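You operate a simulated robot arm through the tools that you are given. There is no shell and no other tool. Be economical: measure what you need, move in short steps, check, and stop when the job is done.

You run a simulated robot arm. Do the job below in one go: nothing can be reset, and whatever is moved stays where it is left.

## Task
Put the silver bangle in the upper box drawer and latch it.
Fine: Turn the box latch to free the drawer and back once it is shut. Leave the other bangle out.

The check looks at the end state, three seconds after you hand in, the way a careful person would. Anything else that was tipped, shoved, dropped, spilled or broken makes it a failure.

## Robot
A 6-joint arm with a two-finger parallel gripper, fixed in place. Base frame: the origin is at the foot of the arm, x ahead of it, y to its left, z up. Lengths are in mm, angles in degrees, forces in N, time in s.
With the tool pointing down near the work surface it reaches from about 260 to 680 mm from the base axis. Its first joint turns from -66.0 to 66.0 degrees. Payload 2.9 kg.
The TCP is the grasp point between the finger pads, 30 mm short of the fingertips. In the tool frame z runs along the fingers and y along their closing line. Largest opening 110 mm; finger width 20, thickness 10; the body of the gripper, 48 by 112 mm, starts 55 mm behind the TCP.
Orientation is told as [roll, pitch, yaw] about the base's x, y, z axes, in that order, counted from this pose: with the fingers straight down and closing along the base's y, the tool's x points along the base's -x, its y along +y and its z along -z.

## Interface
- The arm moves only by the tool jog_arm. Its argument "deltas" is a list of rows, each a list of 2 entries, a list of its own where there are three numbers: the shift along the base's x, y, z in units of 25 mm (1.0 is 25 mm), then the turn, a rotation vector about the base's x, y, z in units of 6 degrees (1.0 is 6 degrees). In form: [[[x, y, z], [ax, ay, az]], ...]. A call has 1 to 10 rows; each row shifts and turns the commanded pose from where the row before left it. "gripper" is the gripper command, from -1 (shut) to 1 (fully open), values between in proportion, set as the call begins (left out, the last holds). A call with a number of a shift or a turn outside -1 to 1 is refused whole. Rows are played at 5 a second. More than 50 mm and 8.6 degrees between two rows, or a gripper value outside its range, and nothing of the call is played. Where a pose cannot be reached the arm comes as near as it can. A force on the tool above 70 N (or 10 N above the force at the start of the call, whichever is more), or a blocked arm, ends the call early, and 0.2 s more pass. Each finger travels about 108 mm/s and halts on what it meets, pressing with about 34 N; the grip force reading is that of the motor and also rises with nothing between the fingers. The clock runs only during rows and for 0.2 s after the last one: add rows that do not move to give the fingers time. The reply holds the time, the measured pose of the TCP, the force on the tool along the base axes, the opening and the grip force, in the units named above and with some noise.
- Cameras (640 x 400 px; columns grow to the right, rows downward): "scene" is fixed at [77.1, 425.9, 1415.1]; the picture's right is [-0.80, -0.60, 0.00], its down [-0.17, 0.22, -0.96] and it looks along [0.58, -0.77, -0.28] (base axes); focal length 357 px, centre (320, 200). "wrist" rides on the gripper at [-36, 0, -57] in the tool frame; the picture's right is [0.00, -1.00, 0.00], its down [0.97, 0.00, -0.24] and it looks along [0.24, 0.00, 0.97] (tool axes); focal length 218 px, centre (320, 200). There is no depth. A picture from a camera that has moved, and an enlarged one, comes with that camera's place and axes in the base frame and with its lens.
- snapshot(camera): a new picture of that camera. No time passes.
- enlarge(camera, box): a new picture of the part [left, top, right, bottom] of that camera's present view, enlarged. No time passes.
- hand_in(): hands the job in; it is judged then, once.

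Go step by step. Nothing tells you positions but the pictures and the camera data: compare them with the known pose of the tool, close in by small moves and look again before you grip or let go. The budget is 120 turns and 84 pictures, counting those below and the enlarged ones. Unless the task says otherwise, let go and move clear before handing in, and close with one line.

The tools are called after "Emit:" as a command line: name --argument value ..., lists and objects as JSON in quotes. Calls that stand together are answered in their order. jog_arm: Moves the arm, as the interface text tells. Its arguments: {"type":"object","properties":{"deltas":{"type":"array","items":{"type":"array"}},"gripper":{"type":"number"}},"required":["deltas"]} The other tools are called the same way: snapshot (camera) takes a picture; enlarge (camera, box) takes an enlarged picture of a part of a camera's view; hand_in () hands the job in.

At the start:

```text
time_s: 0.0
position: [385.3, -44.2, 1281.1]
ee_rot: [0.0, 0.0, -0.1]
force: [-0.3, -0.8, -0.3]
opening: 110.1
grip_force: 0.0
```

scene: 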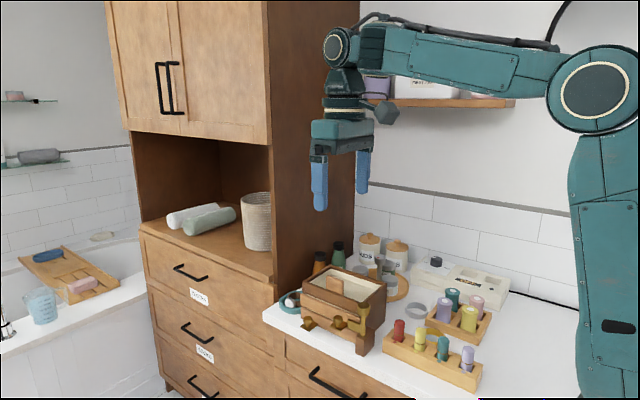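
wrist: 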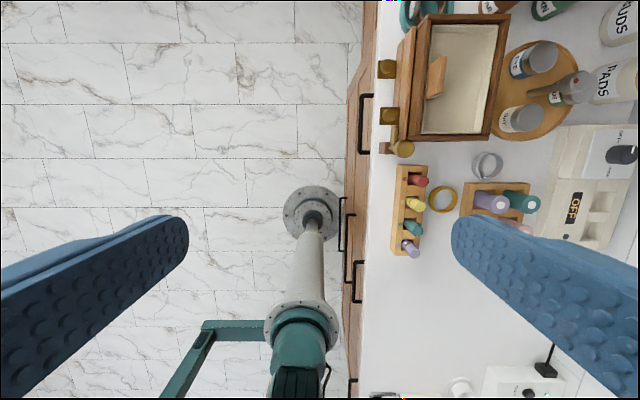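

I see a box with drawers at the counter's far end, a silver and a gold bangle near peg racks. Let me enlarge both views.

Emit:
enlarge --camera "scene" --box '[260, 220, 520, 400]'

Emit:
enlarge --camera "wrist" --box '[340, 0, 640, 270]'

```text
2.22 times, centred on (390, 310) of scene
camera zoom: at [77.1, 425.9, 1415.1], right [-0.8, -0.6, 0.0], down [-0.17, 0.22, -0.96], along [0.58, -0.77, -0.28], focal length 793 px, centre (164, -44)
```

zoom: 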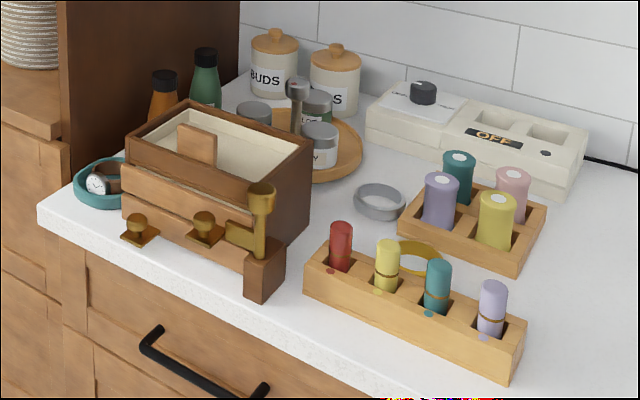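

```text
1.48 times, centred on (490, 135) of wrist
camera zoom: at [421.7, -43.7, 1338.9], right [0.0, -1.0, 0.0], down [-0.97, 0.0, 0.24], along [-0.24, 0.0, -0.97], focal length 323 px, centre (68, 296)
```

zoom: 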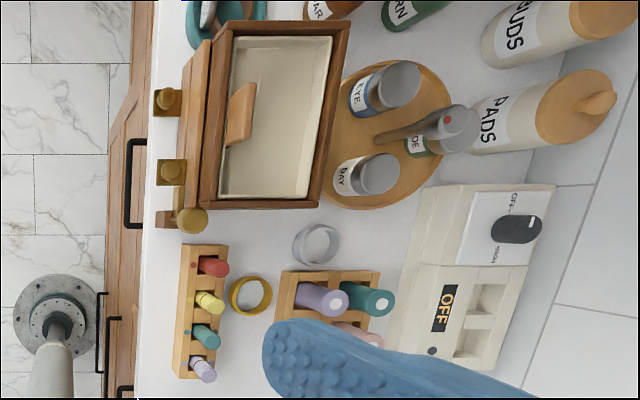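

Next I'll look closely at the box front and latch.

Emit:
enlarge --camera "scene" --box '[270, 255, 400, 365]'

Emit:
enlarge --camera "wrist" --box '[365, 0, 525, 200]'

```text
3.64 times, centred on (335, 310) of scene
camera zoom: at [77.1, 425.9, 1415.1], right [-0.8, -0.6, 0.0], down [-0.17, 0.22, -0.96], along [0.58, -0.77, -0.28], focal length 1298 px, centre (266, -200)
```

zoom: 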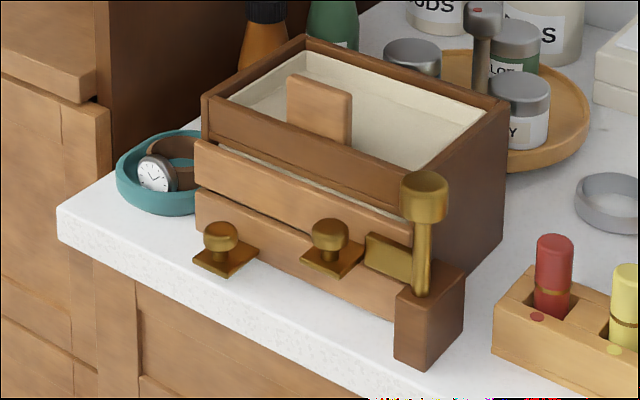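

```text
2.00 times, centred on (445, 100) of wrist
camera zoom: at [421.7, -43.7, 1338.9], right [0.0, -1.0, 0.0], down [-0.97, 0.0, 0.24], along [-0.24, 0.0, -0.97], focal length 436 px, centre (70, 400)
```

zoom: 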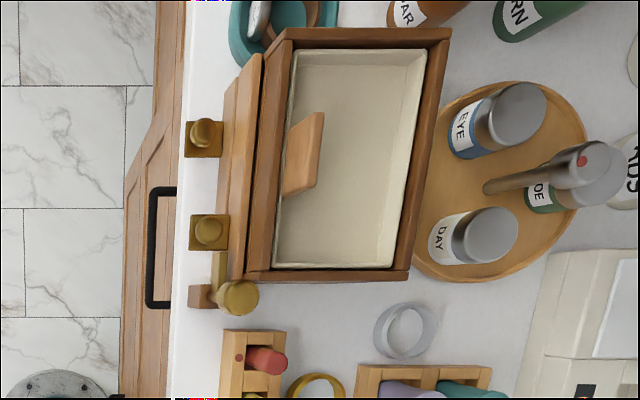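

The latch looks like a vertical stem with a flag in front of the drawers. I'll tilt the gripper to look at the box front up close.

Emit:
jog_arm --deltas '[[[0.45, 0.5, -0.7], [-0.9, 0, 0]], [[0.45, 0.5, -0.7], [-0.9, 0, 0]], [[0.45, 0.5, -0.7], [-0.9, 0, 0]], [[0.45, 0.5, -0.7], [-0.9, 0, 0]], [[0.45, 0.5, -0.7], [-0.9, 0, 0]], [[0.45, 0.5, -0.7], [-0.9, 0, 0]], [[0.45, 0.5, -0.7], [-0.9, 0, 0]], [[0.45, 0.5, -0.7], [-0.9, 0, 0]]]'

Emit:
snapshot --camera "wrist"

```text
time_s: 1.8
position: [463.8, 80.6, 1159.4]
ee_rot: [-26.4, 2.4, -1.5]
force: [-0.6, 0.2, -0.1]
opening: 110.0
grip_force: 0.0
out of reach, approached as far as the arm can: row 1, 4, 5, 6, 7, 8
```

```text
77 pictures are left
camera wrist: at [504.3, 104.9, 1211.0], right [-0.01, -0.9, 0.45], down [-0.96, 0.13, 0.25], along [-0.29, -0.42, -0.86], focal length 218 px, centre (320, 200)
```

wrist: 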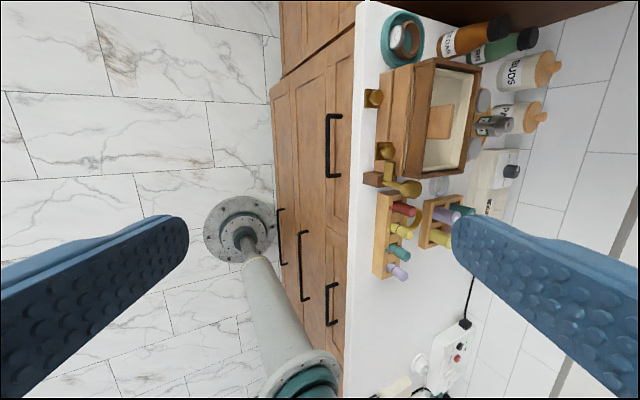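

Emit:
enlarge --camera "wrist" --box '[350, 40, 500, 210]'

```text
2.35 times, centred on (425, 125) of wrist
camera zoom: at [504.3, 104.9, 1211.0], right [-0.01, -0.9, 0.45], down [-0.96, 0.13, 0.25], along [-0.29, -0.42, -0.86], focal length 514 px, centre (73, 376)
```

zoom: 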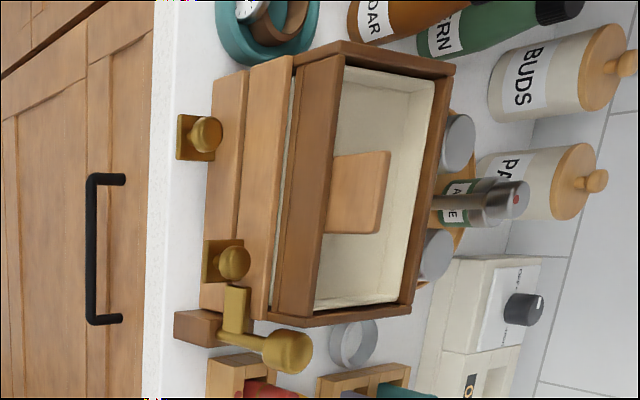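

The two mushroom knobs sit on horizontal plates: the upper drawer's at about (472,-164,928) and the lower's at (563,-167,886). The latch head is about (416,-182,973). I'll return upright first.

Emit:
jog_arm --deltas '[[[-0.2, -0.8, 0], [0.9, 0, 0]], [[-0.2, -0.8, 0], [0.9, 0, 0]], [[-0.2, -0.8, 0], [0.9, 0, 0]], [[-0.2, -0.8, 0], [0.9, 0, 0]], [[-0.2, -0.8, 0], [0.8, 0, 0]], [[0, 0, 0], [0, 0, 0]]]' --gripper -0.1

```text
time_s: 3.2
position: [454.8, -16.7, 1183.5]
ee_rot: [0.1, 3.0, -0.3]
force: [-0.4, 0.4, 0.2]
opening: 49.4
grip_force: 0.0
out of reach, approached as far as the arm can: row 1, 2, 3
```

Upright now; turning the gripper by -90° yaw while moving above the latch.

Emit:
jog_arm --deltas '[[[0, -0.6, 0], [0, -0.5, 0]], [[-0.2, -0.6, 0], [0, 0, -1]], [[-0.2, -0.6, 0], [0, 0, -1]], [[-0.2, -0.6, 0], [0, 0, -1]], [[-0.2, -0.6, 0], [0, 0, -1]], [[-0.2, -0.6, 0], [0, 0, -1]], [[-0.2, -0.6, -0.3], [0, 0, -1]], [[-0.2, -0.6, -0.3], [0, 0, -1]], [[-0.2, -0.6, -0.3], [0, 0, -1]], [[0, -0.6, -0.3], [0, 0, -1]]]'

Emit:
jog_arm --deltas '[[[0, -0.4, -0.3], [0, 0, -1]], [[0, -0.3, -0.3], [0, 0, -1]], [[0, 0, -0.3], [0, 0, -1]], [[0, 0, -0.3], [0, 0, -1]], [[0, 0, -0.3], [0, 0, -1]], [[0, 0, -0.3], [0, 0, -1]], [[0, 0, 0], [0, 0, 0]]]'

Emit:
snapshot --camera "wrist"

Emit:
enlarge --camera "scene" --box '[240, 120, 440, 370]'

```text
time_s: 5.4
position: [439.3, -172.0, 1190.6]
ee_rot: [-0.2, 0.0, -54.5]
force: [0.1, 0.3, -0.1]
opening: 49.6
grip_force: 0.1
out of reach, approached as far as the arm can: row 1, 2, 4, 7, 8, 9
```

```text
time_s: 7.0
position: [457.5, -196.8, 1171.1]
ee_rot: [-0.2, 0.0, -90.5]
force: [0.6, -0.2, 0.3]
opening: 49.5
grip_force: 0.0
out of reach, approached as far as the arm can: row 1, 2, 3, 4, 5, 6
```

```text
75 pictures are left
camera wrist: at [458.1, -232.4, 1229.2], right [-1.0, 0.01, 0.0], down [0.01, 0.97, 0.24], along [0.0, 0.24, -0.97], focal length 218 px, centre (320, 200)
```

wrist: 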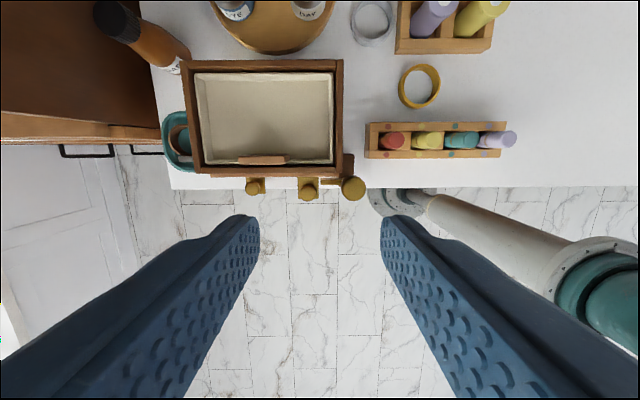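

```text
1.60 times, centred on (340, 245) of scene
camera zoom: at [77.1, 425.9, 1415.1], right [-0.8, -0.6, 0.0], down [-0.17, 0.22, -0.96], along [0.58, -0.77, -0.28], focal length 571 px, centre (288, 128)
```

zoom: 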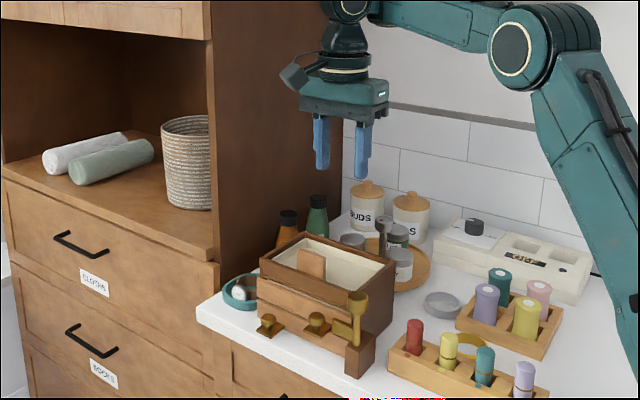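

Latch head confirmed near (418,-183,~970). Moving above it and lowering partway.

Emit:
jog_arm --deltas '[[[-0.4, 0.14, -0.8], [0, 0, 0]], [[-0.4, 0.14, -0.8], [0, 0, 0]], [[-0.4, 0.14, -0.8], [0, 0, 0]], [[-0.38, 0.14, -0.8], [0, 0, 0]], [[0, 0, -0.8], [0, 0, 0]], [[0, 0, -0.5], [0, 0, 0]], [[0, 0, 0], [0, 0, 0]]]'

Emit:
snapshot --camera "wrist"

```text
time_s: 8.6
position: [441.7, -172.9, 1072.2]
ee_rot: [0.9, 3.2, -90.8]
force: [-0.2, -0.5, -0.8]
opening: 49.6
grip_force: 0.1
out of reach, approached as far as the arm can: row 1, 2, 3
```

```text
73 pictures are left
camera wrist: at [439.5, -211.0, 1129.2], right [-1.0, 0.02, -0.02], down [0.01, 0.96, 0.29], along [0.02, 0.29, -0.96], focal length 218 px, centre (320, 200)
```

wrist: 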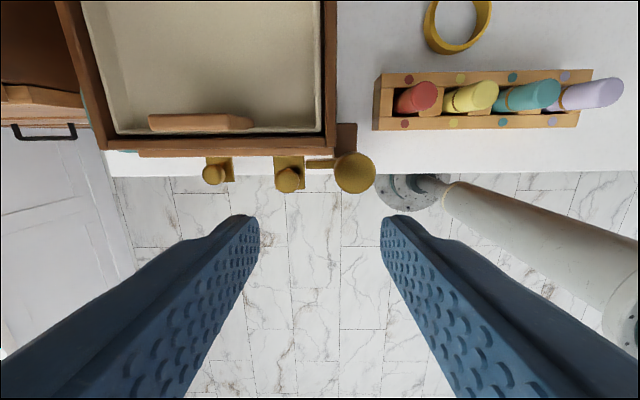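

Emit:
jog_arm --deltas '[[[-0.5, -0.24, 0], [-0.25, 0.08, 0]], [[-0.44, -0.2, 0], [-0.28, 0.07, 0]], [[0, 0, 0], [0, 0, 0.2]], [[0, 0, 0], [0, 0, 0]]]'

```text
time_s: 9.6
position: [416.8, -184.2, 1073.8]
ee_rot: [0.1, 0.0, -89.6]
force: [0.3, 0.0, 0.2]
opening: 49.4
grip_force: 0.0
```

Aligned. Descend to around the latch head and look before gripping.

Emit:
jog_arm --deltas '[[[0.04, 0, -0.8], [0, 0, 0]], [[0, 0, -0.8], [0, 0, 0]], [[0, 0, -0.8], [0, 0, 0]], [[0, 0, -0.6], [0, 0, 0]], [[0, 0, -0.5], [0, 0, 0]], [[0, 0, 0], [0, 0, 0]]]'

Emit:
snapshot --camera "wrist"

Emit:
enlarge --camera "scene" --box '[270, 215, 420, 365]'

```text
time_s: 11.0
position: [417.6, -185.0, 985.5]
ee_rot: [0.1, -0.1, -89.6]
force: [0.1, -0.3, 0.5]
opening: 49.4
grip_force: 0.0
```

```text
72 pictures are left
camera wrist: at [417.9, -220.3, 1044.5], right [-1.0, -0.01, 0.0], down [-0.01, 0.97, 0.24], along [0.0, 0.24, -0.97], focal length 218 px, centre (320, 200)
```

wrist: 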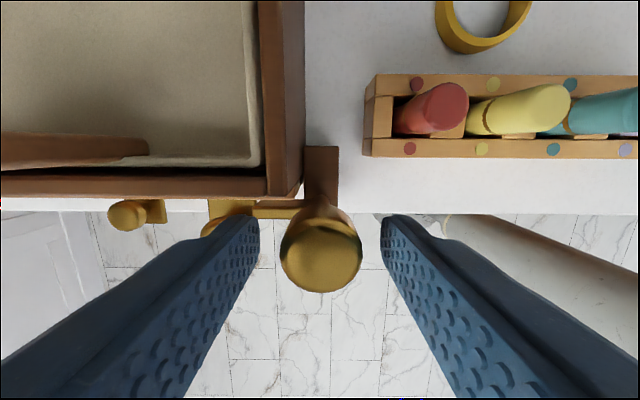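

```text
2.67 times, centred on (345, 290) of scene
camera zoom: at [77.1, 425.9, 1415.1], right [-0.8, -0.6, 0.0], down [-0.17, 0.22, -0.96], along [0.58, -0.77, -0.28], focal length 952 px, centre (253, -40)
```

zoom: 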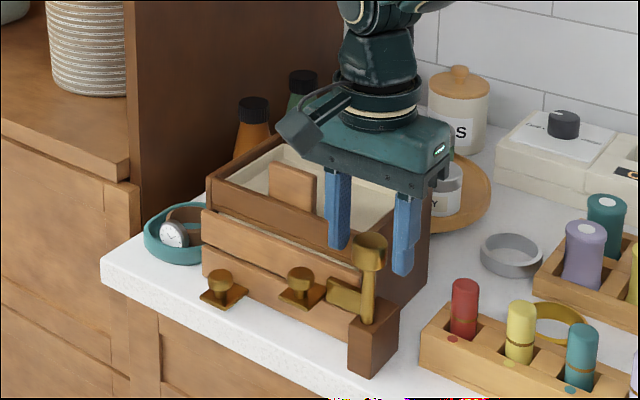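

The head sits centred between the fingers. Closing on it.

Emit:
jog_arm --deltas '[[[0, 0, 0], [0, 0, 0]], [[0, 0, 0], [0, 0, 0]], [[0, 0, 0], [0, 0, 0]], [[0, 0, 0], [0, 0, 0]]]' --gripper -1

```text
time_s: 12.0
position: [417.5, -185.4, 986.1]
ee_rot: [0.1, -0.1, -89.7]
force: [-3.1, 0.4, -2.0]
opening: 29.4
grip_force: 44.8
```

Emit:
jog_arm --deltas '[[[0, 0, 0], [0, 0, 0.8]], [[0, 0, 0], [0, 0, 0.8]], [[0, 0, 0], [0, 0, 0.8]], [[0, 0, 0], [0, 0, 0.8]], [[0, 0, 0], [0, 0, 0]]]'

Emit:
enlarge --camera "scene" --box '[270, 215, 420, 365]'

```text
time_s: 13.2
position: [416.5, -184.4, 986.7]
ee_rot: [0.1, -0.1, -70.5]
force: [2.0, -8.5, -18.2]
opening: 29.3
grip_force: 44.7
```

```text
2.67 times, centred on (345, 290) of scene
camera zoom: at [77.4, 425.6, 1415.2], right [-0.8, -0.6, 0.0], down [-0.17, 0.22, -0.96], along [0.58, -0.77, -0.28], focal length 952 px, centre (253, -40)
```

zoom: 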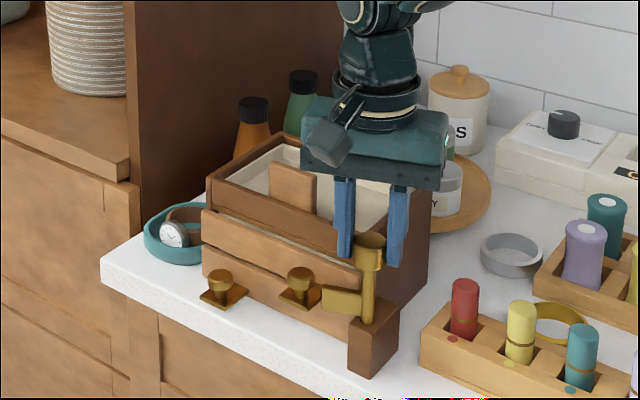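

The flag is turning with it. Continuing.

Emit:
jog_arm --deltas '[[[0, 0, 0], [0, 0, 0.9]], [[0, 0, 0], [0, 0, 0.9]], [[0, 0, 0], [0, 0, 0.9]], [[0, 0, 0], [0, 0, 0.9]], [[0, 0, 0], [0, 0, 0.9]], [[0, 0, 0], [0, 0, 0.9]], [[0, 0, 0], [0, 0, 0]]]'

Emit:
enlarge --camera "scene" --box '[270, 215, 420, 365]'

```text
time_s: 14.8
position: [417.8, -184.1, 986.6]
ee_rot: [0.1, -0.2, -38.1]
force: [6.1, -19.4, -23.2]
opening: 29.7
grip_force: 45.6
```

```text
2.67 times, centred on (345, 290) of scene
camera zoom: at [77.6, 425.3, 1415.3], right [-0.8, -0.6, 0.0], down [-0.17, 0.22, -0.96], along [0.58, -0.77, -0.28], focal length 952 px, centre (253, -40)
```

zoom: 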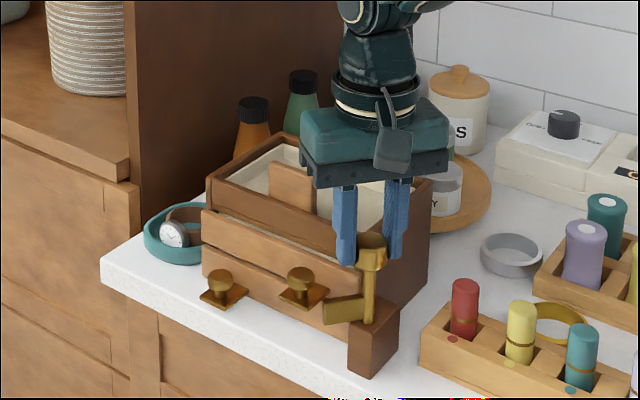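

Emit:
jog_arm --deltas '[[[0.02, -0.06, -0.04], [0, 0, 0.9]], [[0, 0, 0], [0, 0, 0.9]], [[0, 0, 0], [0, 0, 0.9]], [[0, 0, 0], [0, 0, 0.9]], [[0, 0, 0], [0, 0, 0]]]'

Emit:
enlarge --camera "scene" --box '[270, 215, 420, 365]'

```text
time_s: 16.0
position: [418.6, -183.5, 986.2]
ee_rot: [0.2, 0.0, -16.2]
force: [14.6, 2.1, -20.2]
opening: 29.5
grip_force: 45.2
```

```text
2.67 times, centred on (345, 290) of scene
camera zoom: at [77.8, 425.9, 1415.0], right [-0.8, -0.6, 0.0], down [-0.17, 0.22, -0.96], along [0.58, -0.77, -0.28], focal length 952 px, centre (253, -40)
```

zoom: 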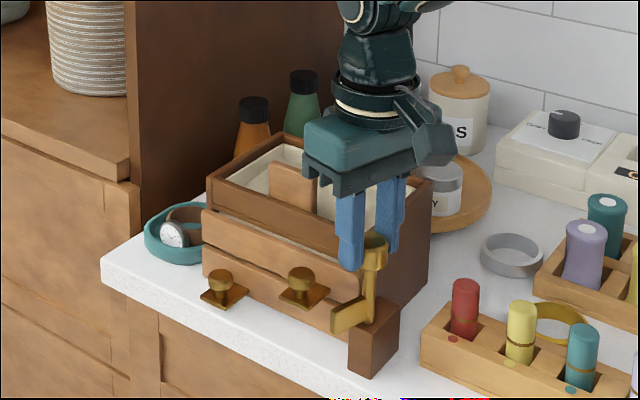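

Emit:
jog_arm --deltas '[[[0.05, 0, -0.04], [0, 0, 0.8]], [[0, 0, 0], [0, 0, 0.7]], [[0, 0, 0], [0, 0, 0]]]'

Emit:
enlarge --camera "scene" --box '[310, 255, 410, 355]'

Emit:
snapshot --camera "wrist"

```text
time_s: 16.8
position: [418.9, -182.6, 986.0]
ee_rot: [0.3, 0.0, -7.3]
force: [-1.9, 14.5, 17.5]
opening: 29.6
grip_force: 44.7
```

```text
4.00 times, centred on (360, 305) of scene
camera zoom: at [76.8, 426.5, 1414.9], right [-0.8, -0.6, 0.0], down [-0.17, 0.22, -0.96], along [0.58, -0.77, -0.28], focal length 1428 px, centre (160, -220)
```

zoom: 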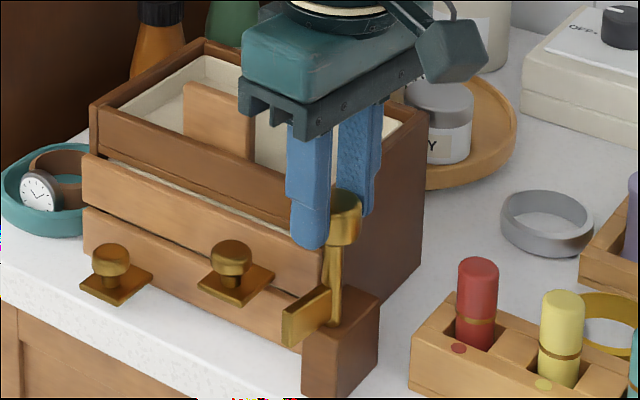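

```text
66 pictures are left
camera wrist: at [454.6, -187.7, 1044.7], right [-0.13, -0.99, 0.0], down [-0.96, 0.12, 0.24], along [-0.24, 0.03, -0.97], focal length 218 px, centre (320, 200)
```

wrist: 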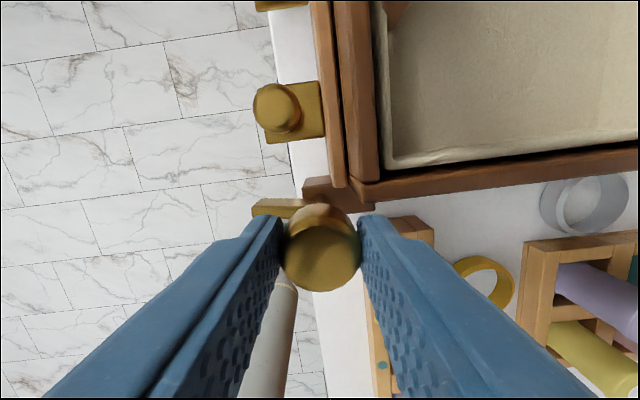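

The flag now points outward, clear of the fronts. Releasing and rising.

Emit:
jog_arm --deltas '[[[0, 0, 0], [0, 0, 0]], [[0, 0, 0], [0, 0, 0]], [[0, 0, 0.6], [0, 0, 0]], [[0, 0, 0.8], [0, 0, 0]], [[0, 0, 0.8], [0, 0, 0]], [[0, 0, 0], [0, 0, 0]]]' --gripper -0.25

Emit:
snapshot --camera "wrist"

```text
time_s: 18.2
position: [419.7, -184.5, 1039.8]
ee_rot: [0.1, 0.0, -7.4]
force: [0.0, 0.5, -0.1]
opening: 41.5
grip_force: 0.1
```

```text
65 pictures are left
camera wrist: at [456.0, -189.3, 1098.3], right [-0.13, -0.99, 0.0], down [-0.96, 0.13, 0.24], along [-0.24, 0.03, -0.97], focal length 218 px, centre (320, 200)
```

wrist: 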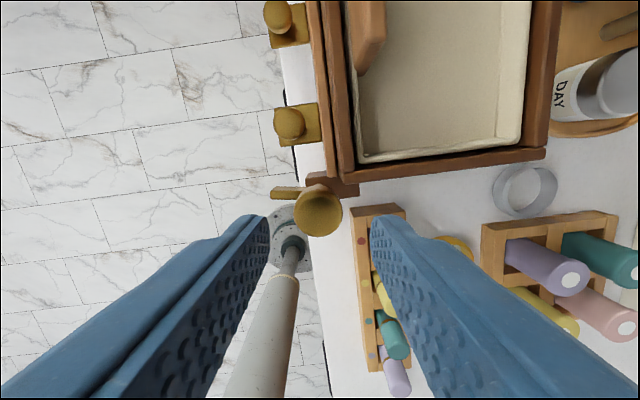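

Next: position over the upper drawer's knob at about (474,-169) with fingers closing along x.

Emit:
jog_arm --deltas '[[[0.3, 0.1, 0], [0, 0, -1]], [[0.3, 0.1, 0], [0, 0, -1]], [[0.3, 0.1, 0], [0, 0, -1]], [[0.3, 0.1, 0], [0, 0, -1]], [[0.3, 0.1, 0], [0, 0, -1]], [[0.3, 0.1, 0], [0, 0, -1]], [[0.36, 0, 0], [0, 0, -1]], [[0, 0, 0], [0, 0, -1]], [[0, 0, 0], [0, 0, -1]], [[0, 0, 0], [0, 0, -1]]]'

Emit:
jog_arm --deltas '[[[0, 0, 0], [0, 0, -1]], [[0, 0, 0], [0, 0, -1]], [[0, 0, 0], [0, 0, -1]], [[0, 0, 0], [0, 0, -0.77]], [[0, 0, 0], [0, 0, 0]]]'

Emit:
snapshot --camera "wrist"

```text
time_s: 20.4
position: [473.8, -170.2, 1040.0]
ee_rot: [0.2, -0.1, -67.7]
force: [0.4, 0.0, -0.4]
opening: 41.7
grip_force: 0.1
```

```text
time_s: 21.6
position: [473.6, -169.9, 1039.8]
ee_rot: [0.2, 0.0, -90.1]
force: [0.3, -0.3, 0.1]
opening: 41.3
grip_force: 0.2
```

```text
64 pictures are left
camera wrist: at [473.6, -205.3, 1098.0], right [-1.0, 0.0, 0.0], down [0.0, 0.97, 0.24], along [0.0, 0.24, -0.97], focal length 218 px, centre (320, 200)
```

wrist: 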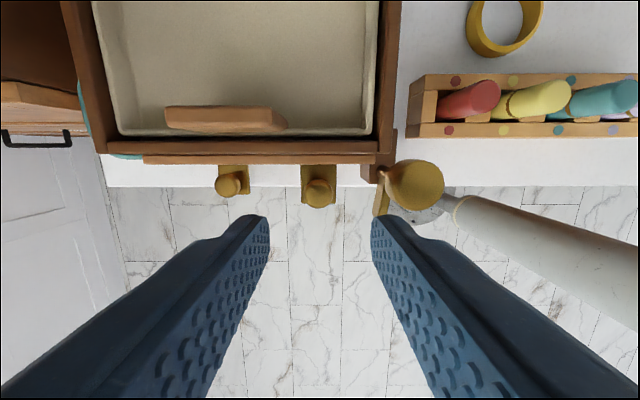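

Emit:
jog_arm --deltas '[[[0, -0.04, -0.8], [0, 0, 0]], [[0, 0, -0.8], [0, 0, 0]], [[0, 0, -0.8], [0, 0, 0]], [[0, 0, -0.8], [0, 0, 0]], [[0, 0, 0], [0, 0, 0]]]'

Emit:
snapshot --camera "wrist"

Emit:
enlarge --camera "scene" --box '[290, 255, 390, 355]'

```text
time_s: 22.8
position: [471.6, -172.3, 959.2]
ee_rot: [0.1, -0.1, -90.0]
force: [-0.3, 0.3, 0.2]
opening: 41.1
grip_force: 0.0
```

```text
63 pictures are left
camera wrist: at [472.8, -207.8, 1018.2], right [-1.0, 0.0, 0.0], down [0.0, 0.97, 0.24], along [0.0, 0.24, -0.97], focal length 218 px, centre (320, 200)
```

wrist: 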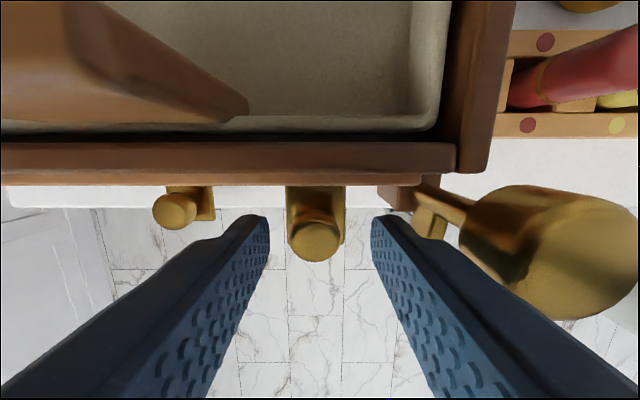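

```text
4.00 times, centred on (340, 305) of scene
camera zoom: at [77.1, 425.9, 1415.1], right [-0.8, -0.6, 0.0], down [-0.17, 0.22, -0.96], along [0.58, -0.77, -0.28], focal length 1428 px, centre (240, -220)
```

zoom: 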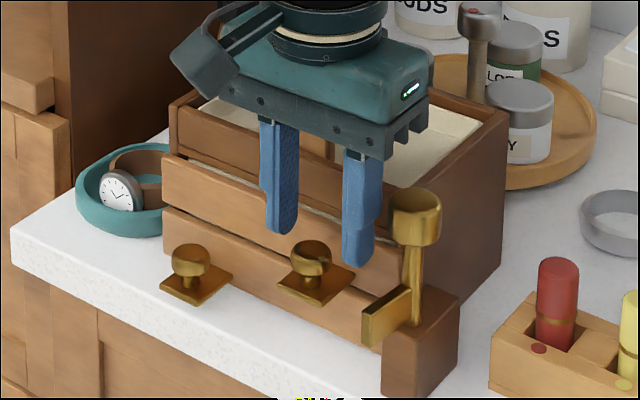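

Emit:
jog_arm --deltas '[[[0.06, 0.03, -0.28], [0, 0, 0]], [[0, 0, -0.26], [0, 0, 0]], [[0, 0, 0], [0, 0, 0]]]'

Emit:
enlarge --camera "scene" --box '[290, 255, 390, 355]'

```text
time_s: 23.6
position: [473.9, -170.8, 946.3]
ee_rot: [0.1, 0.0, -90.1]
force: [-0.5, -0.2, 0.2]
opening: 41.3
grip_force: 0.1
```

```text
4.00 times, centred on (340, 305) of scene
camera zoom: at [77.1, 425.9, 1415.1], right [-0.8, -0.6, 0.0], down [-0.17, 0.22, -0.96], along [0.58, -0.77, -0.28], focal length 1428 px, centre (240, -220)
```

zoom: 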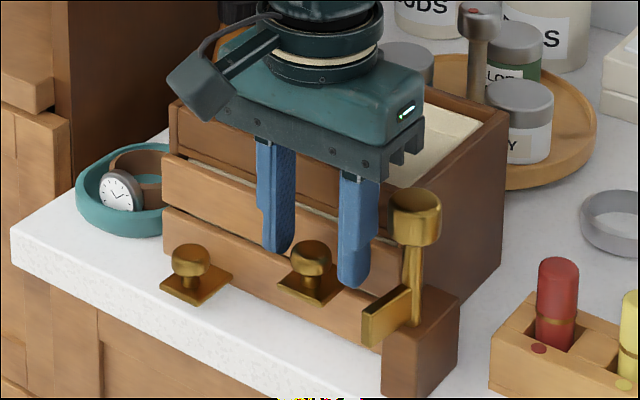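

Emit:
jog_arm --deltas '[[[0, 0, 0], [0, 0, 0]], [[0, 0, 0], [0, 0, 0]], [[0, 0, 0], [0, 0, 0]], [[0, 0, 0], [0, 0, 0]]]' --gripper -1

Emit:
snapshot --camera "wrist"

```text
time_s: 24.6
position: [475.5, -170.2, 946.4]
ee_rot: [0.2, -0.1, -90.0]
force: [10.8, 0.7, -6.5]
opening: 23.1
grip_force: 45.2
```

```text
60 pictures are left
camera wrist: at [475.1, -206.7, 1005.1], right [-1.0, 0.0, 0.0], down [0.0, 0.97, 0.24], along [0.0, 0.24, -0.97], focal length 218 px, centre (320, 200)
```

wrist: 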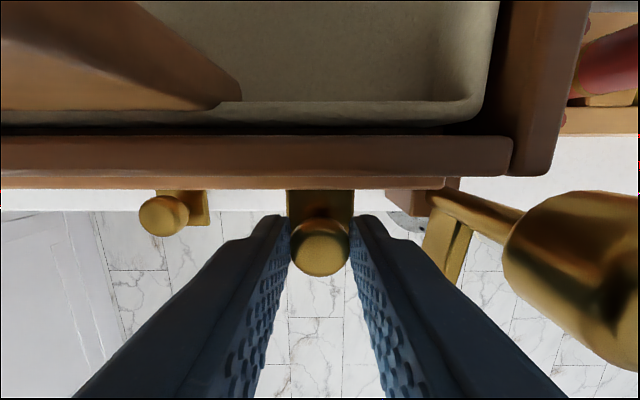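

Knob gripped (23 mm). Pulling gently in +y.

Emit:
jog_arm --deltas '[[[0, 0.3, 0], [0, 0, 0]], [[0, 0.3, 0], [0, 0, 0]], [[0, 0.3, 0], [0, 0, 0]], [[0, 0.3, 0], [0, 0, 0]], [[0, 0, 0], [0, 0, 0]]]'

Emit:
enlarge --camera "scene" --box '[270, 235, 400, 365]'

```text
time_s: 25.8
position: [475.1, -141.9, 947.2]
ee_rot: [0.0, -0.1, -90.1]
force: [-4.3, -0.8, -2.0]
opening: 23.1
grip_force: 45.1
```

```text
3.08 times, centred on (335, 300) of scene
camera zoom: at [77.0, 425.9, 1415.1], right [-0.8, -0.6, 0.0], down [-0.17, 0.22, -0.96], along [0.58, -0.77, -0.28], focal length 1099 px, centre (274, -108)
```

zoom: 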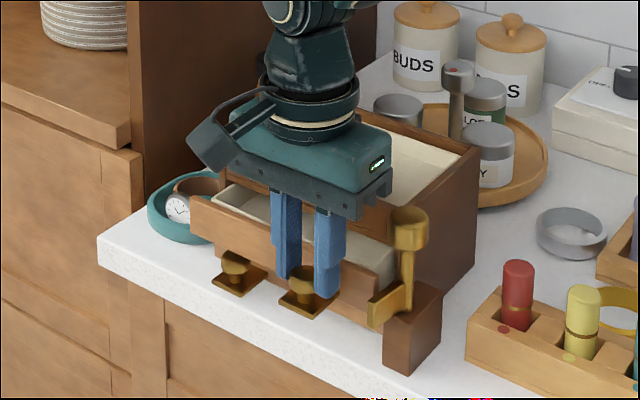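

The upper drawer slides out. Keep pulling.

Emit:
jog_arm --deltas '[[[0, 0.4, 0], [0, 0, 0]], [[0, 0.4, 0], [0, 0, 0]], [[0, 0.4, 0], [0, 0, 0]], [[0, 0.4, 0], [0, 0, 0]], [[0, 0.4, 0], [0, 0, 0]], [[0, 0.4, 0], [0, 0, 0]], [[0, 0.4, 0], [0, 0, 0]], [[0, 0, 0], [0, 0, 0]]]'

Emit:
enlarge --camera "scene" --box '[260, 235, 410, 365]'

Emit:
snapshot --camera "wrist"

```text
time_s: 27.6
position: [473.8, -69.4, 946.6]
ee_rot: [0.1, -0.1, -90.1]
force: [-13.8, 0.7, 7.8]
opening: 23.1
grip_force: 44.7
```

```text
3.08 times, centred on (335, 300) of scene
camera zoom: at [76.6, 426.0, 1415.1], right [-0.8, -0.6, 0.0], down [-0.17, 0.22, -0.96], along [0.58, -0.77, -0.28], focal length 1099 px, centre (274, -108)
```

zoom: 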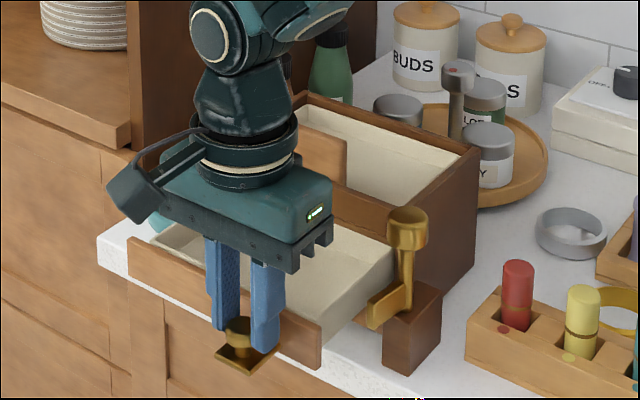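

```text
57 pictures are left
camera wrist: at [475.3, -104.3, 1005.2], right [-1.0, 0.0, 0.0], down [0.0, 0.97, 0.24], along [0.0, 0.24, -0.97], focal length 218 px, centre (320, 200)
```

wrist: 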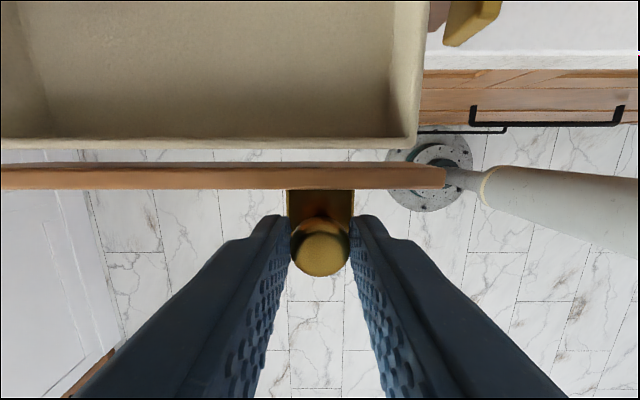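

Open about 100 mm. A bit more gives margin; then release and rise.

Emit:
jog_arm --deltas '[[[0.03, 0.2, 0], [0, 0, 0]], [[0, 0.2, 0], [0, 0, 0]], [[0, 0, 0], [0, 0, 0]]]'

Emit:
jog_arm --deltas '[[[0, 0, 0], [0, 0, 0]], [[0, 0, 0], [0, 0, 0]], [[0, 0, 0.6], [0, 0, 0]], [[0, 0, 1], [0, 0, 0]], [[0, 0, 1], [0, 0, 0]], [[0, 0, 1], [0, 0, 0]], [[0, 0, 0.4], [0, 0, 0]], [[0, 0, 0], [0, 0, 0]]]' --gripper -0.3

Emit:
snapshot --camera "wrist"

Emit:
enlarge --camera "scene" --box '[260, 235, 460, 375]'

```text
time_s: 28.4
position: [474.9, -65.6, 946.3]
ee_rot: [0.2, -0.6, -91.1]
force: [-13.1, -39.6, 3.3]
opening: 23.1
grip_force: 45.5
```

```text
time_s: 30.2
position: [475.9, -61.6, 1047.5]
ee_rot: [0.2, -0.1, -90.0]
force: [-0.8, -0.2, -0.1]
opening: 38.7
grip_force: 0.0
```

```text
56 pictures are left
camera wrist: at [475.3, -97.7, 1105.5], right [-1.0, 0.0, 0.0], down [0.0, 0.97, 0.24], along [0.0, 0.24, -0.97], focal length 218 px, centre (320, 200)
```

wrist: 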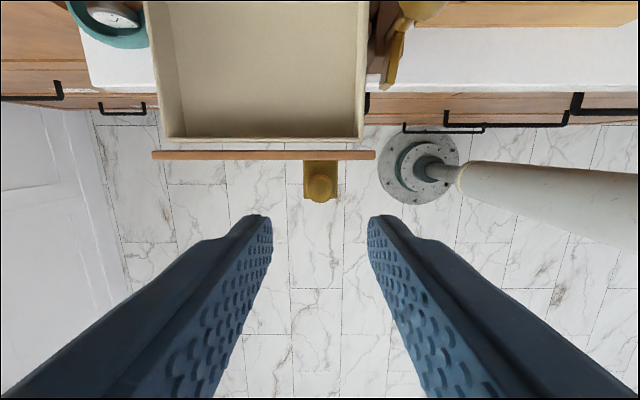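

```text
2.86 times, centred on (360, 305) of scene
camera zoom: at [77.1, 425.9, 1415.1], right [-0.8, -0.6, 0.0], down [-0.17, 0.22, -0.96], along [0.58, -0.77, -0.28], focal length 1020 px, centre (206, -100)
```

zoom: 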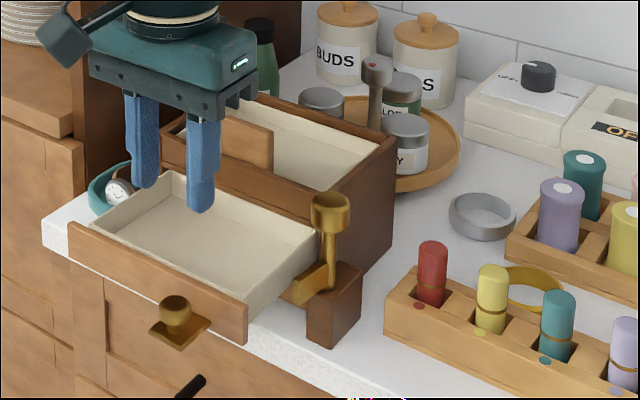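

The drawer hit its stop at about 104 mm, fully open. Moving over to the silver bangle near (382,-410).

Emit:
jog_arm --deltas '[[[-0.3, -1, 0], [0, 0, 0]], [[-0.3, -1, 0], [0, 0, 0]], [[-0.3, -1, 0], [0, 0, 0]], [[-0.3, -1, 0], [0, 0, 0]], [[-0.3, -1, 0], [0, 0, 0]], [[-0.3, -1, 0], [0, 0, 0]], [[-0.3, -1, 0], [0, 0, 0]], [[-0.3, -1, 0], [0, 0, 0]], [[-0.3, -1, 0], [0, 0, 0]], [[-0.3, -1, 0], [0, 0, 0]]]'

Emit:
jog_arm --deltas '[[[-0.3, -1, 0], [0, 0, 0]], [[-0.3, -1, 0], [0, 0, 0]], [[-0.16, -1, 0], [0, 0, 0]], [[0, 0, 0], [0, 0, 0]]]'

Emit:
snapshot --camera "wrist"

```text
time_s: 32.4
position: [399.6, -310.9, 1043.6]
ee_rot: [0.1, -0.2, -90.1]
force: [0.2, -0.7, -0.7]
opening: 38.5
grip_force: 0.1
```

```text
time_s: 33.4
position: [380.4, -385.8, 1046.5]
ee_rot: [0.1, -0.1, -90.1]
force: [-0.3, -0.3, 0.2]
opening: 38.5
grip_force: 0.0
```

```text
54 pictures are left
camera wrist: at [381.2, -420.5, 1104.3], right [-1.0, 0.0, 0.0], down [0.0, 0.97, 0.24], along [0.0, 0.24, -0.97], focal length 218 px, centre (320, 200)
```

wrist: 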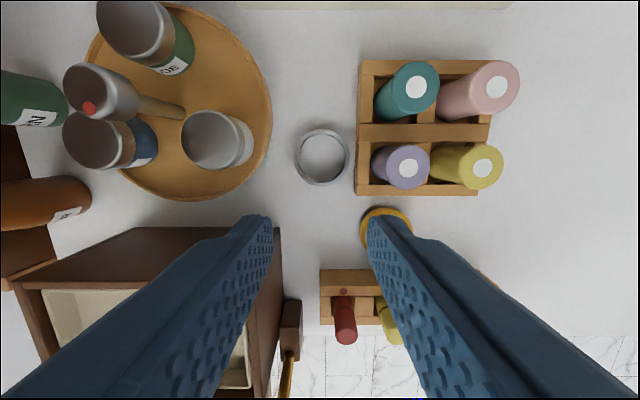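

The silver bangle is at about (379,-409), ~58 mm across, with the rack close on its -x side, so I'll grip it along y. Turning to yaw 0 and opening.

Emit:
jog_arm --deltas '[[[0, -0.3, 0], [0, 0, 1]], [[0, -0.3, 0], [0, 0, 1]], [[0, -0.3, 0], [0, 0, 1]], [[0, 0, 0], [0, 0, 1]], [[0, 0, 0], [0, 0, 1]], [[0, 0, 0], [0, 0, 1]], [[0, 0, 0], [0, 0, 1]], [[0, 0, 0], [0, 0, 1]], [[0, 0, 0], [0, 0, 1]], [[0, 0, 0], [0, 0, 1]]]' --gripper 0.6

Emit:
jog_arm --deltas '[[[0, 0, 0], [0, 0, 1]], [[0, 0, 0], [0, 0, 1]], [[0, 0, 0], [0, 0, 1]], [[0, 0, -0.5], [0, 0, 1]], [[0, 0, -0.5], [0, 0, 1]], [[0, 0, -1], [0, 0, 0]], [[0, 0, -1], [0, 0, 0]], [[0, 0, 0], [0, 0, 0]]]'

Emit:
snapshot --camera "wrist"

```text
time_s: 35.6
position: [382.4, -407.7, 1045.1]
ee_rot: [0.1, -0.1, -29.9]
force: [0.1, -0.1, 0.1]
opening: 88.2
grip_force: 0.1
```

```text
time_s: 37.4
position: [382.8, -409.5, 969.7]
ee_rot: [0.1, -0.1, -0.2]
force: [-0.6, 0.3, 0.6]
opening: 87.8
grip_force: 0.1
```

```text
53 pictures are left
camera wrist: at [418.4, -409.5, 1028.5], right [0.0, -1.0, 0.0], down [-0.97, 0.0, 0.24], along [-0.24, 0.0, -0.97], focal length 218 px, centre (320, 200)
```

wrist: 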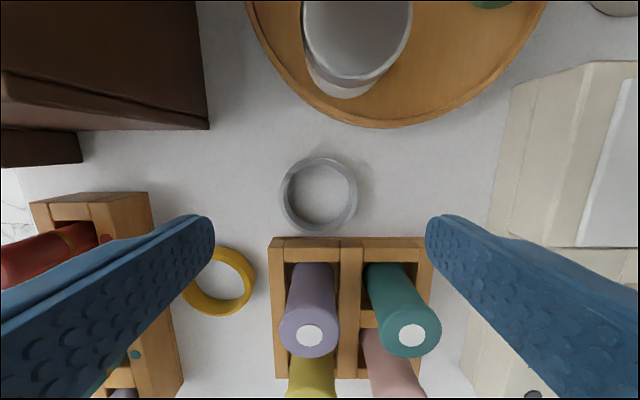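

Emit:
jog_arm --deltas '[[[-0.1, 0.02, -0.7], [0, 0, 0]], [[0, 0, -0.7], [0, 0, 0]], [[0, 0, -0.6], [0, 0, 0]], [[0, 0, 0], [0, 0, 0]]]'

Emit:
snapshot --camera "wrist"

Emit:
enlarge --camera "scene" --box '[340, 195, 500, 365]'

```text
time_s: 38.4
position: [379.0, -408.6, 919.8]
ee_rot: [0.1, -0.2, -0.2]
force: [-0.5, -0.2, -0.1]
opening: 87.8
grip_force: 0.0
```

```text
52 pictures are left
camera wrist: at [415.1, -408.7, 979.2], right [0.0, -1.0, 0.0], down [-0.97, 0.0, 0.24], along [-0.24, 0.0, -0.97], focal length 218 px, centre (320, 200)
```

wrist: 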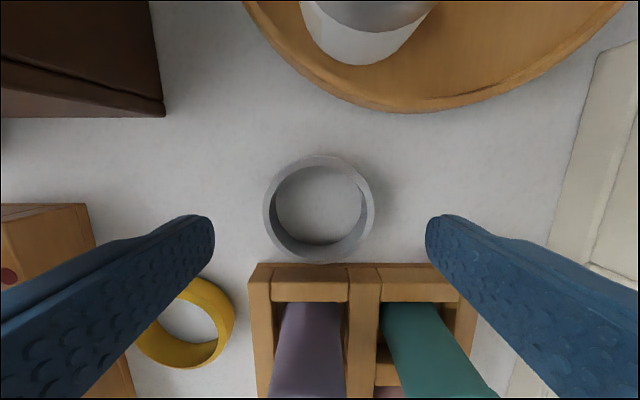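

```text
2.35 times, centred on (420, 280) of scene
camera zoom: at [77.1, 425.9, 1415.1], right [-0.8, -0.6, 0.0], down [-0.17, 0.22, -0.96], along [0.58, -0.77, -0.28], focal length 840 px, centre (85, 12)
```

zoom: 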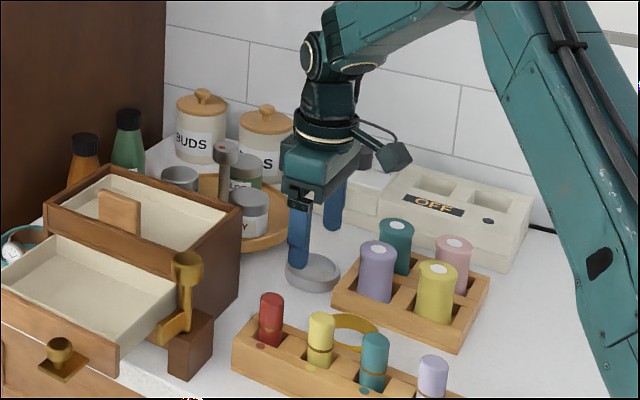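

Well centred. Descending to the counter and gripping.

Emit:
jog_arm --deltas '[[[0, 0, -0.5], [0, 0, 0]], [[0, 0, -0.5], [0, 0, 0]], [[0, 0, -0.4], [0, 0, 0]], [[0, 0, 0], [0, 0, 0]]]'

Emit:
jog_arm --deltas '[[[0, 0, 0], [0, 0, 0]], [[0, 0, 0], [0, 0, 0]], [[0, 0, 0], [0, 0, 0]], [[0, 0, 0], [0, 0, 0]]]' --gripper 0.0

Emit:
snapshot --camera "wrist"

```text
time_s: 39.4
position: [378.9, -408.2, 885.5]
ee_rot: [0.2, -0.1, -0.1]
force: [0.1, 0.1, -0.1]
opening: 88.0
grip_force: 0.1
```

```text
time_s: 40.4
position: [378.2, -408.3, 887.7]
ee_rot: [0.1, 0.0, -0.1]
force: [0.7, -0.5, -0.7]
opening: 55.9
grip_force: 1.4
```

```text
50 pictures are left
camera wrist: at [414.7, -407.9, 945.7], right [0.0, -1.0, 0.0], down [-0.97, 0.0, 0.24], along [-0.24, 0.0, -0.97], focal length 218 px, centre (320, 200)
```

wrist: 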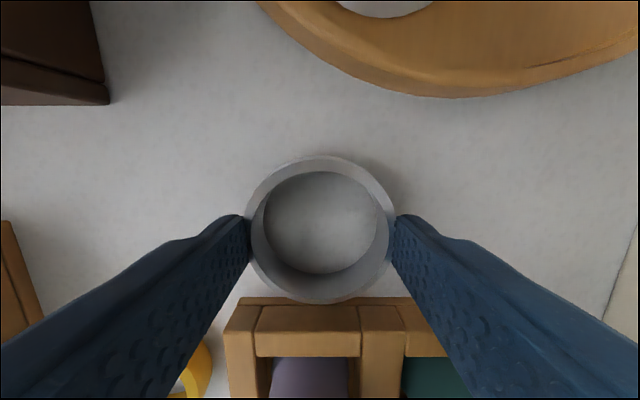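

Emit:
jog_arm --deltas '[[[0, 0, 0], [0, 0, 0]], [[0, 0, 0], [0, 0, 0]], [[0, 0, 0.3], [0, 0, 0]], [[0, 0, 0.5], [0, 0, 0]], [[0, 0, 0], [0, 0, 0]]]' --gripper -0.3

Emit:
snapshot --camera "wrist"

Emit:
enlarge --camera "scene" --box '[340, 195, 500, 365]'

```text
time_s: 41.6
position: [378.4, -408.4, 906.0]
ee_rot: [0.1, 0.0, -0.1]
force: [0.3, -0.1, -0.1]
opening: 38.4
grip_force: 0.0
```

```text
49 pictures are left
camera wrist: at [415.3, -407.3, 965.3], right [0.0, -1.0, 0.0], down [-0.97, 0.0, 0.24], along [-0.24, 0.0, -0.97], focal length 218 px, centre (320, 200)
```

wrist: 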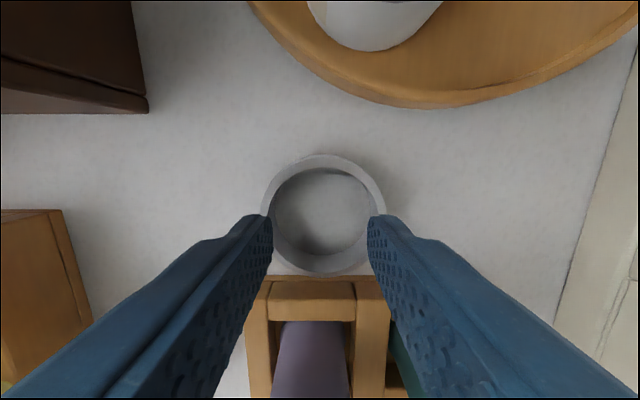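

```text
2.35 times, centred on (420, 280) of scene
camera zoom: at [77.1, 425.9, 1415.1], right [-0.8, -0.6, 0.0], down [-0.17, 0.22, -0.96], along [0.58, -0.77, -0.28], focal length 840 px, centre (85, 12)
```

zoom: 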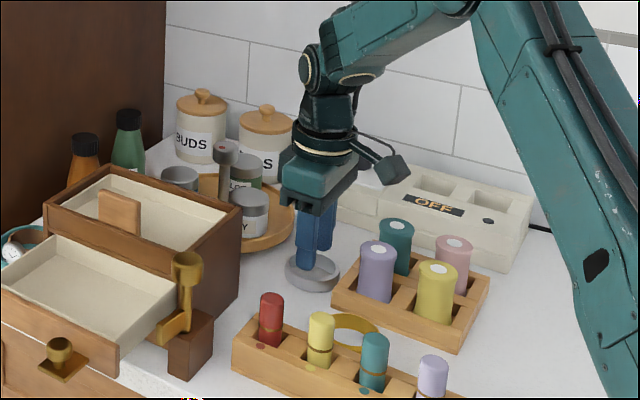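

The fingers slipped over the ring: the tips were too high on it. Re-opening, then I'll look.

Emit:
jog_arm --deltas '[[[0, 0, 0], [0, 0, 0]], [[0, 0, 0], [0, 0, 0]], [[0, 0, 0], [0, 0, 0]], [[0, 0, 0], [0, 0, 0]]]' --gripper 0.5

Emit:
enlarge --camera "wrist" --box '[220, 120, 420, 300]'

Emit:
enlarge --camera "scene" --box '[380, 260, 460, 330]'

```text
time_s: 42.6
position: [378.5, -407.9, 907.0]
ee_rot: [0.2, -0.1, -0.1]
force: [0.1, 0.7, -1.5]
opening: 82.5
grip_force: 0.0
```

```text
2.22 times, centred on (320, 210) of wrist
camera zoom: at [415.2, -407.3, 965.2], right [0.0, -1.0, 0.0], down [-0.97, 0.0, 0.24], along [-0.24, 0.0, -0.97], focal length 485 px, centre (320, 178)
```

zoom: 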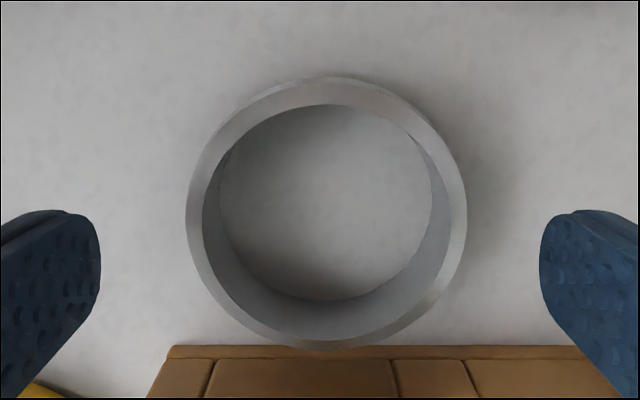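

```text
5.71 times, centred on (420, 295) of scene
camera zoom: at [77.1, 425.9, 1415.1], right [-0.8, -0.6, 0.0], down [-0.17, 0.22, -0.96], along [0.58, -0.77, -0.28], focal length 2040 px, centre (-251, -343)
```

zoom: 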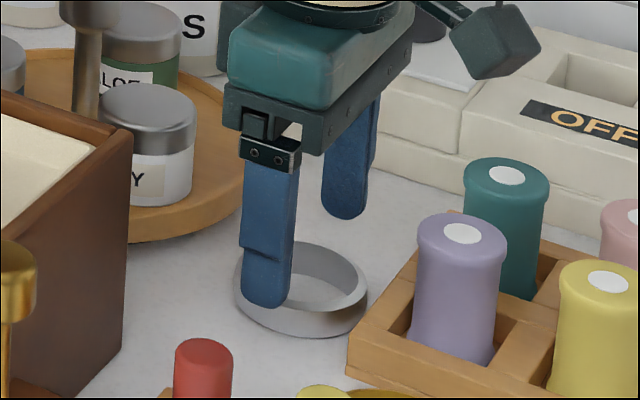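

Emit:
jog_arm --deltas '[[[0.16, -0.03, -0.4], [0, 0, 0]], [[0, 0, -0.4], [0, 0, 0]], [[0, 0, -0.18], [0, 0, 0]], [[0, 0, 0], [0, 0, 0]]]'

Emit:
enlarge --camera "wrist" --box '[200, 120, 440, 320]'

Emit:
enlarge --camera "scene" --box '[380, 260, 460, 330]'

```text
time_s: 43.6
position: [383.7, -407.3, 881.5]
ee_rot: [0.1, -0.2, -0.1]
force: [0.3, 0.0, 0.1]
opening: 82.4
grip_force: 0.0
```

```text
2.00 times, centred on (320, 220) of wrist
camera zoom: at [420.0, -408.4, 940.4], right [0.0, -1.0, 0.0], down [-0.97, 0.0, 0.24], along [-0.24, 0.0, -0.97], focal length 436 px, centre (320, 160)
```

zoom: 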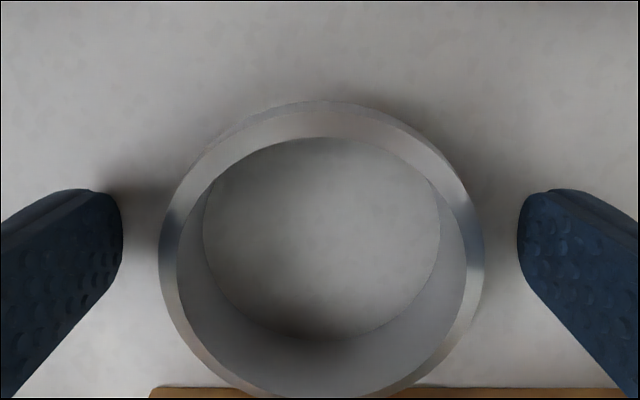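

```text
5.71 times, centred on (420, 295) of scene
camera zoom: at [77.1, 425.9, 1415.1], right [-0.8, -0.6, 0.0], down [-0.17, 0.22, -0.96], along [0.58, -0.77, -0.28], focal length 2040 px, centre (-251, -343)
```

zoom: 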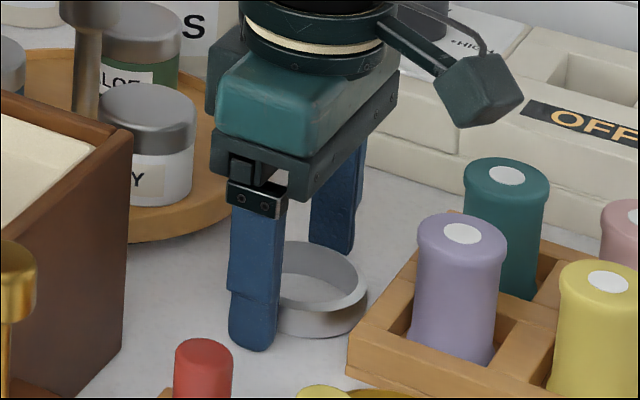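

Tips are now at the counter on both sides of the ring. Closing.

Emit:
jog_arm --deltas '[[[-0.06, 0, 0], [0, 0, 0]], [[0, 0, 0], [0, 0, 0]], [[0, 0, 0], [0, 0, 0]], [[0, 0, 0], [0, 0, 0]]]' --gripper -0.2

Emit:
enlarge --camera "wrist" --box '[200, 120, 440, 320]'

```text
time_s: 44.6
position: [383.0, -407.8, 881.1]
ee_rot: [0.2, -0.1, 0.0]
force: [-0.4, -0.8, 0.3]
opening: 54.6
grip_force: 33.9
```

```text
2.00 times, centred on (320, 220) of wrist
camera zoom: at [419.1, -408.3, 940.6], right [0.0, -1.0, 0.0], down [-0.97, 0.0, 0.24], along [-0.24, 0.0, -0.97], focal length 436 px, centre (320, 160)
```

zoom: 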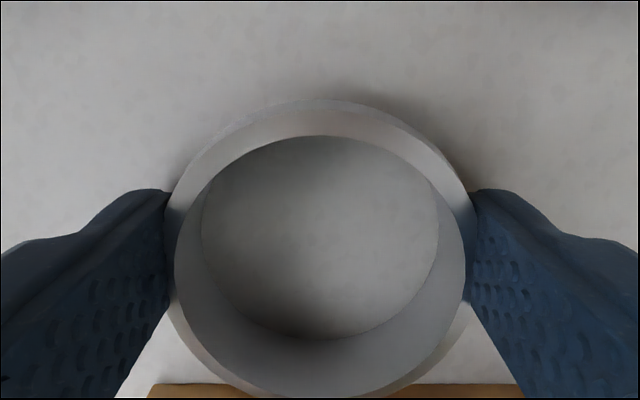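

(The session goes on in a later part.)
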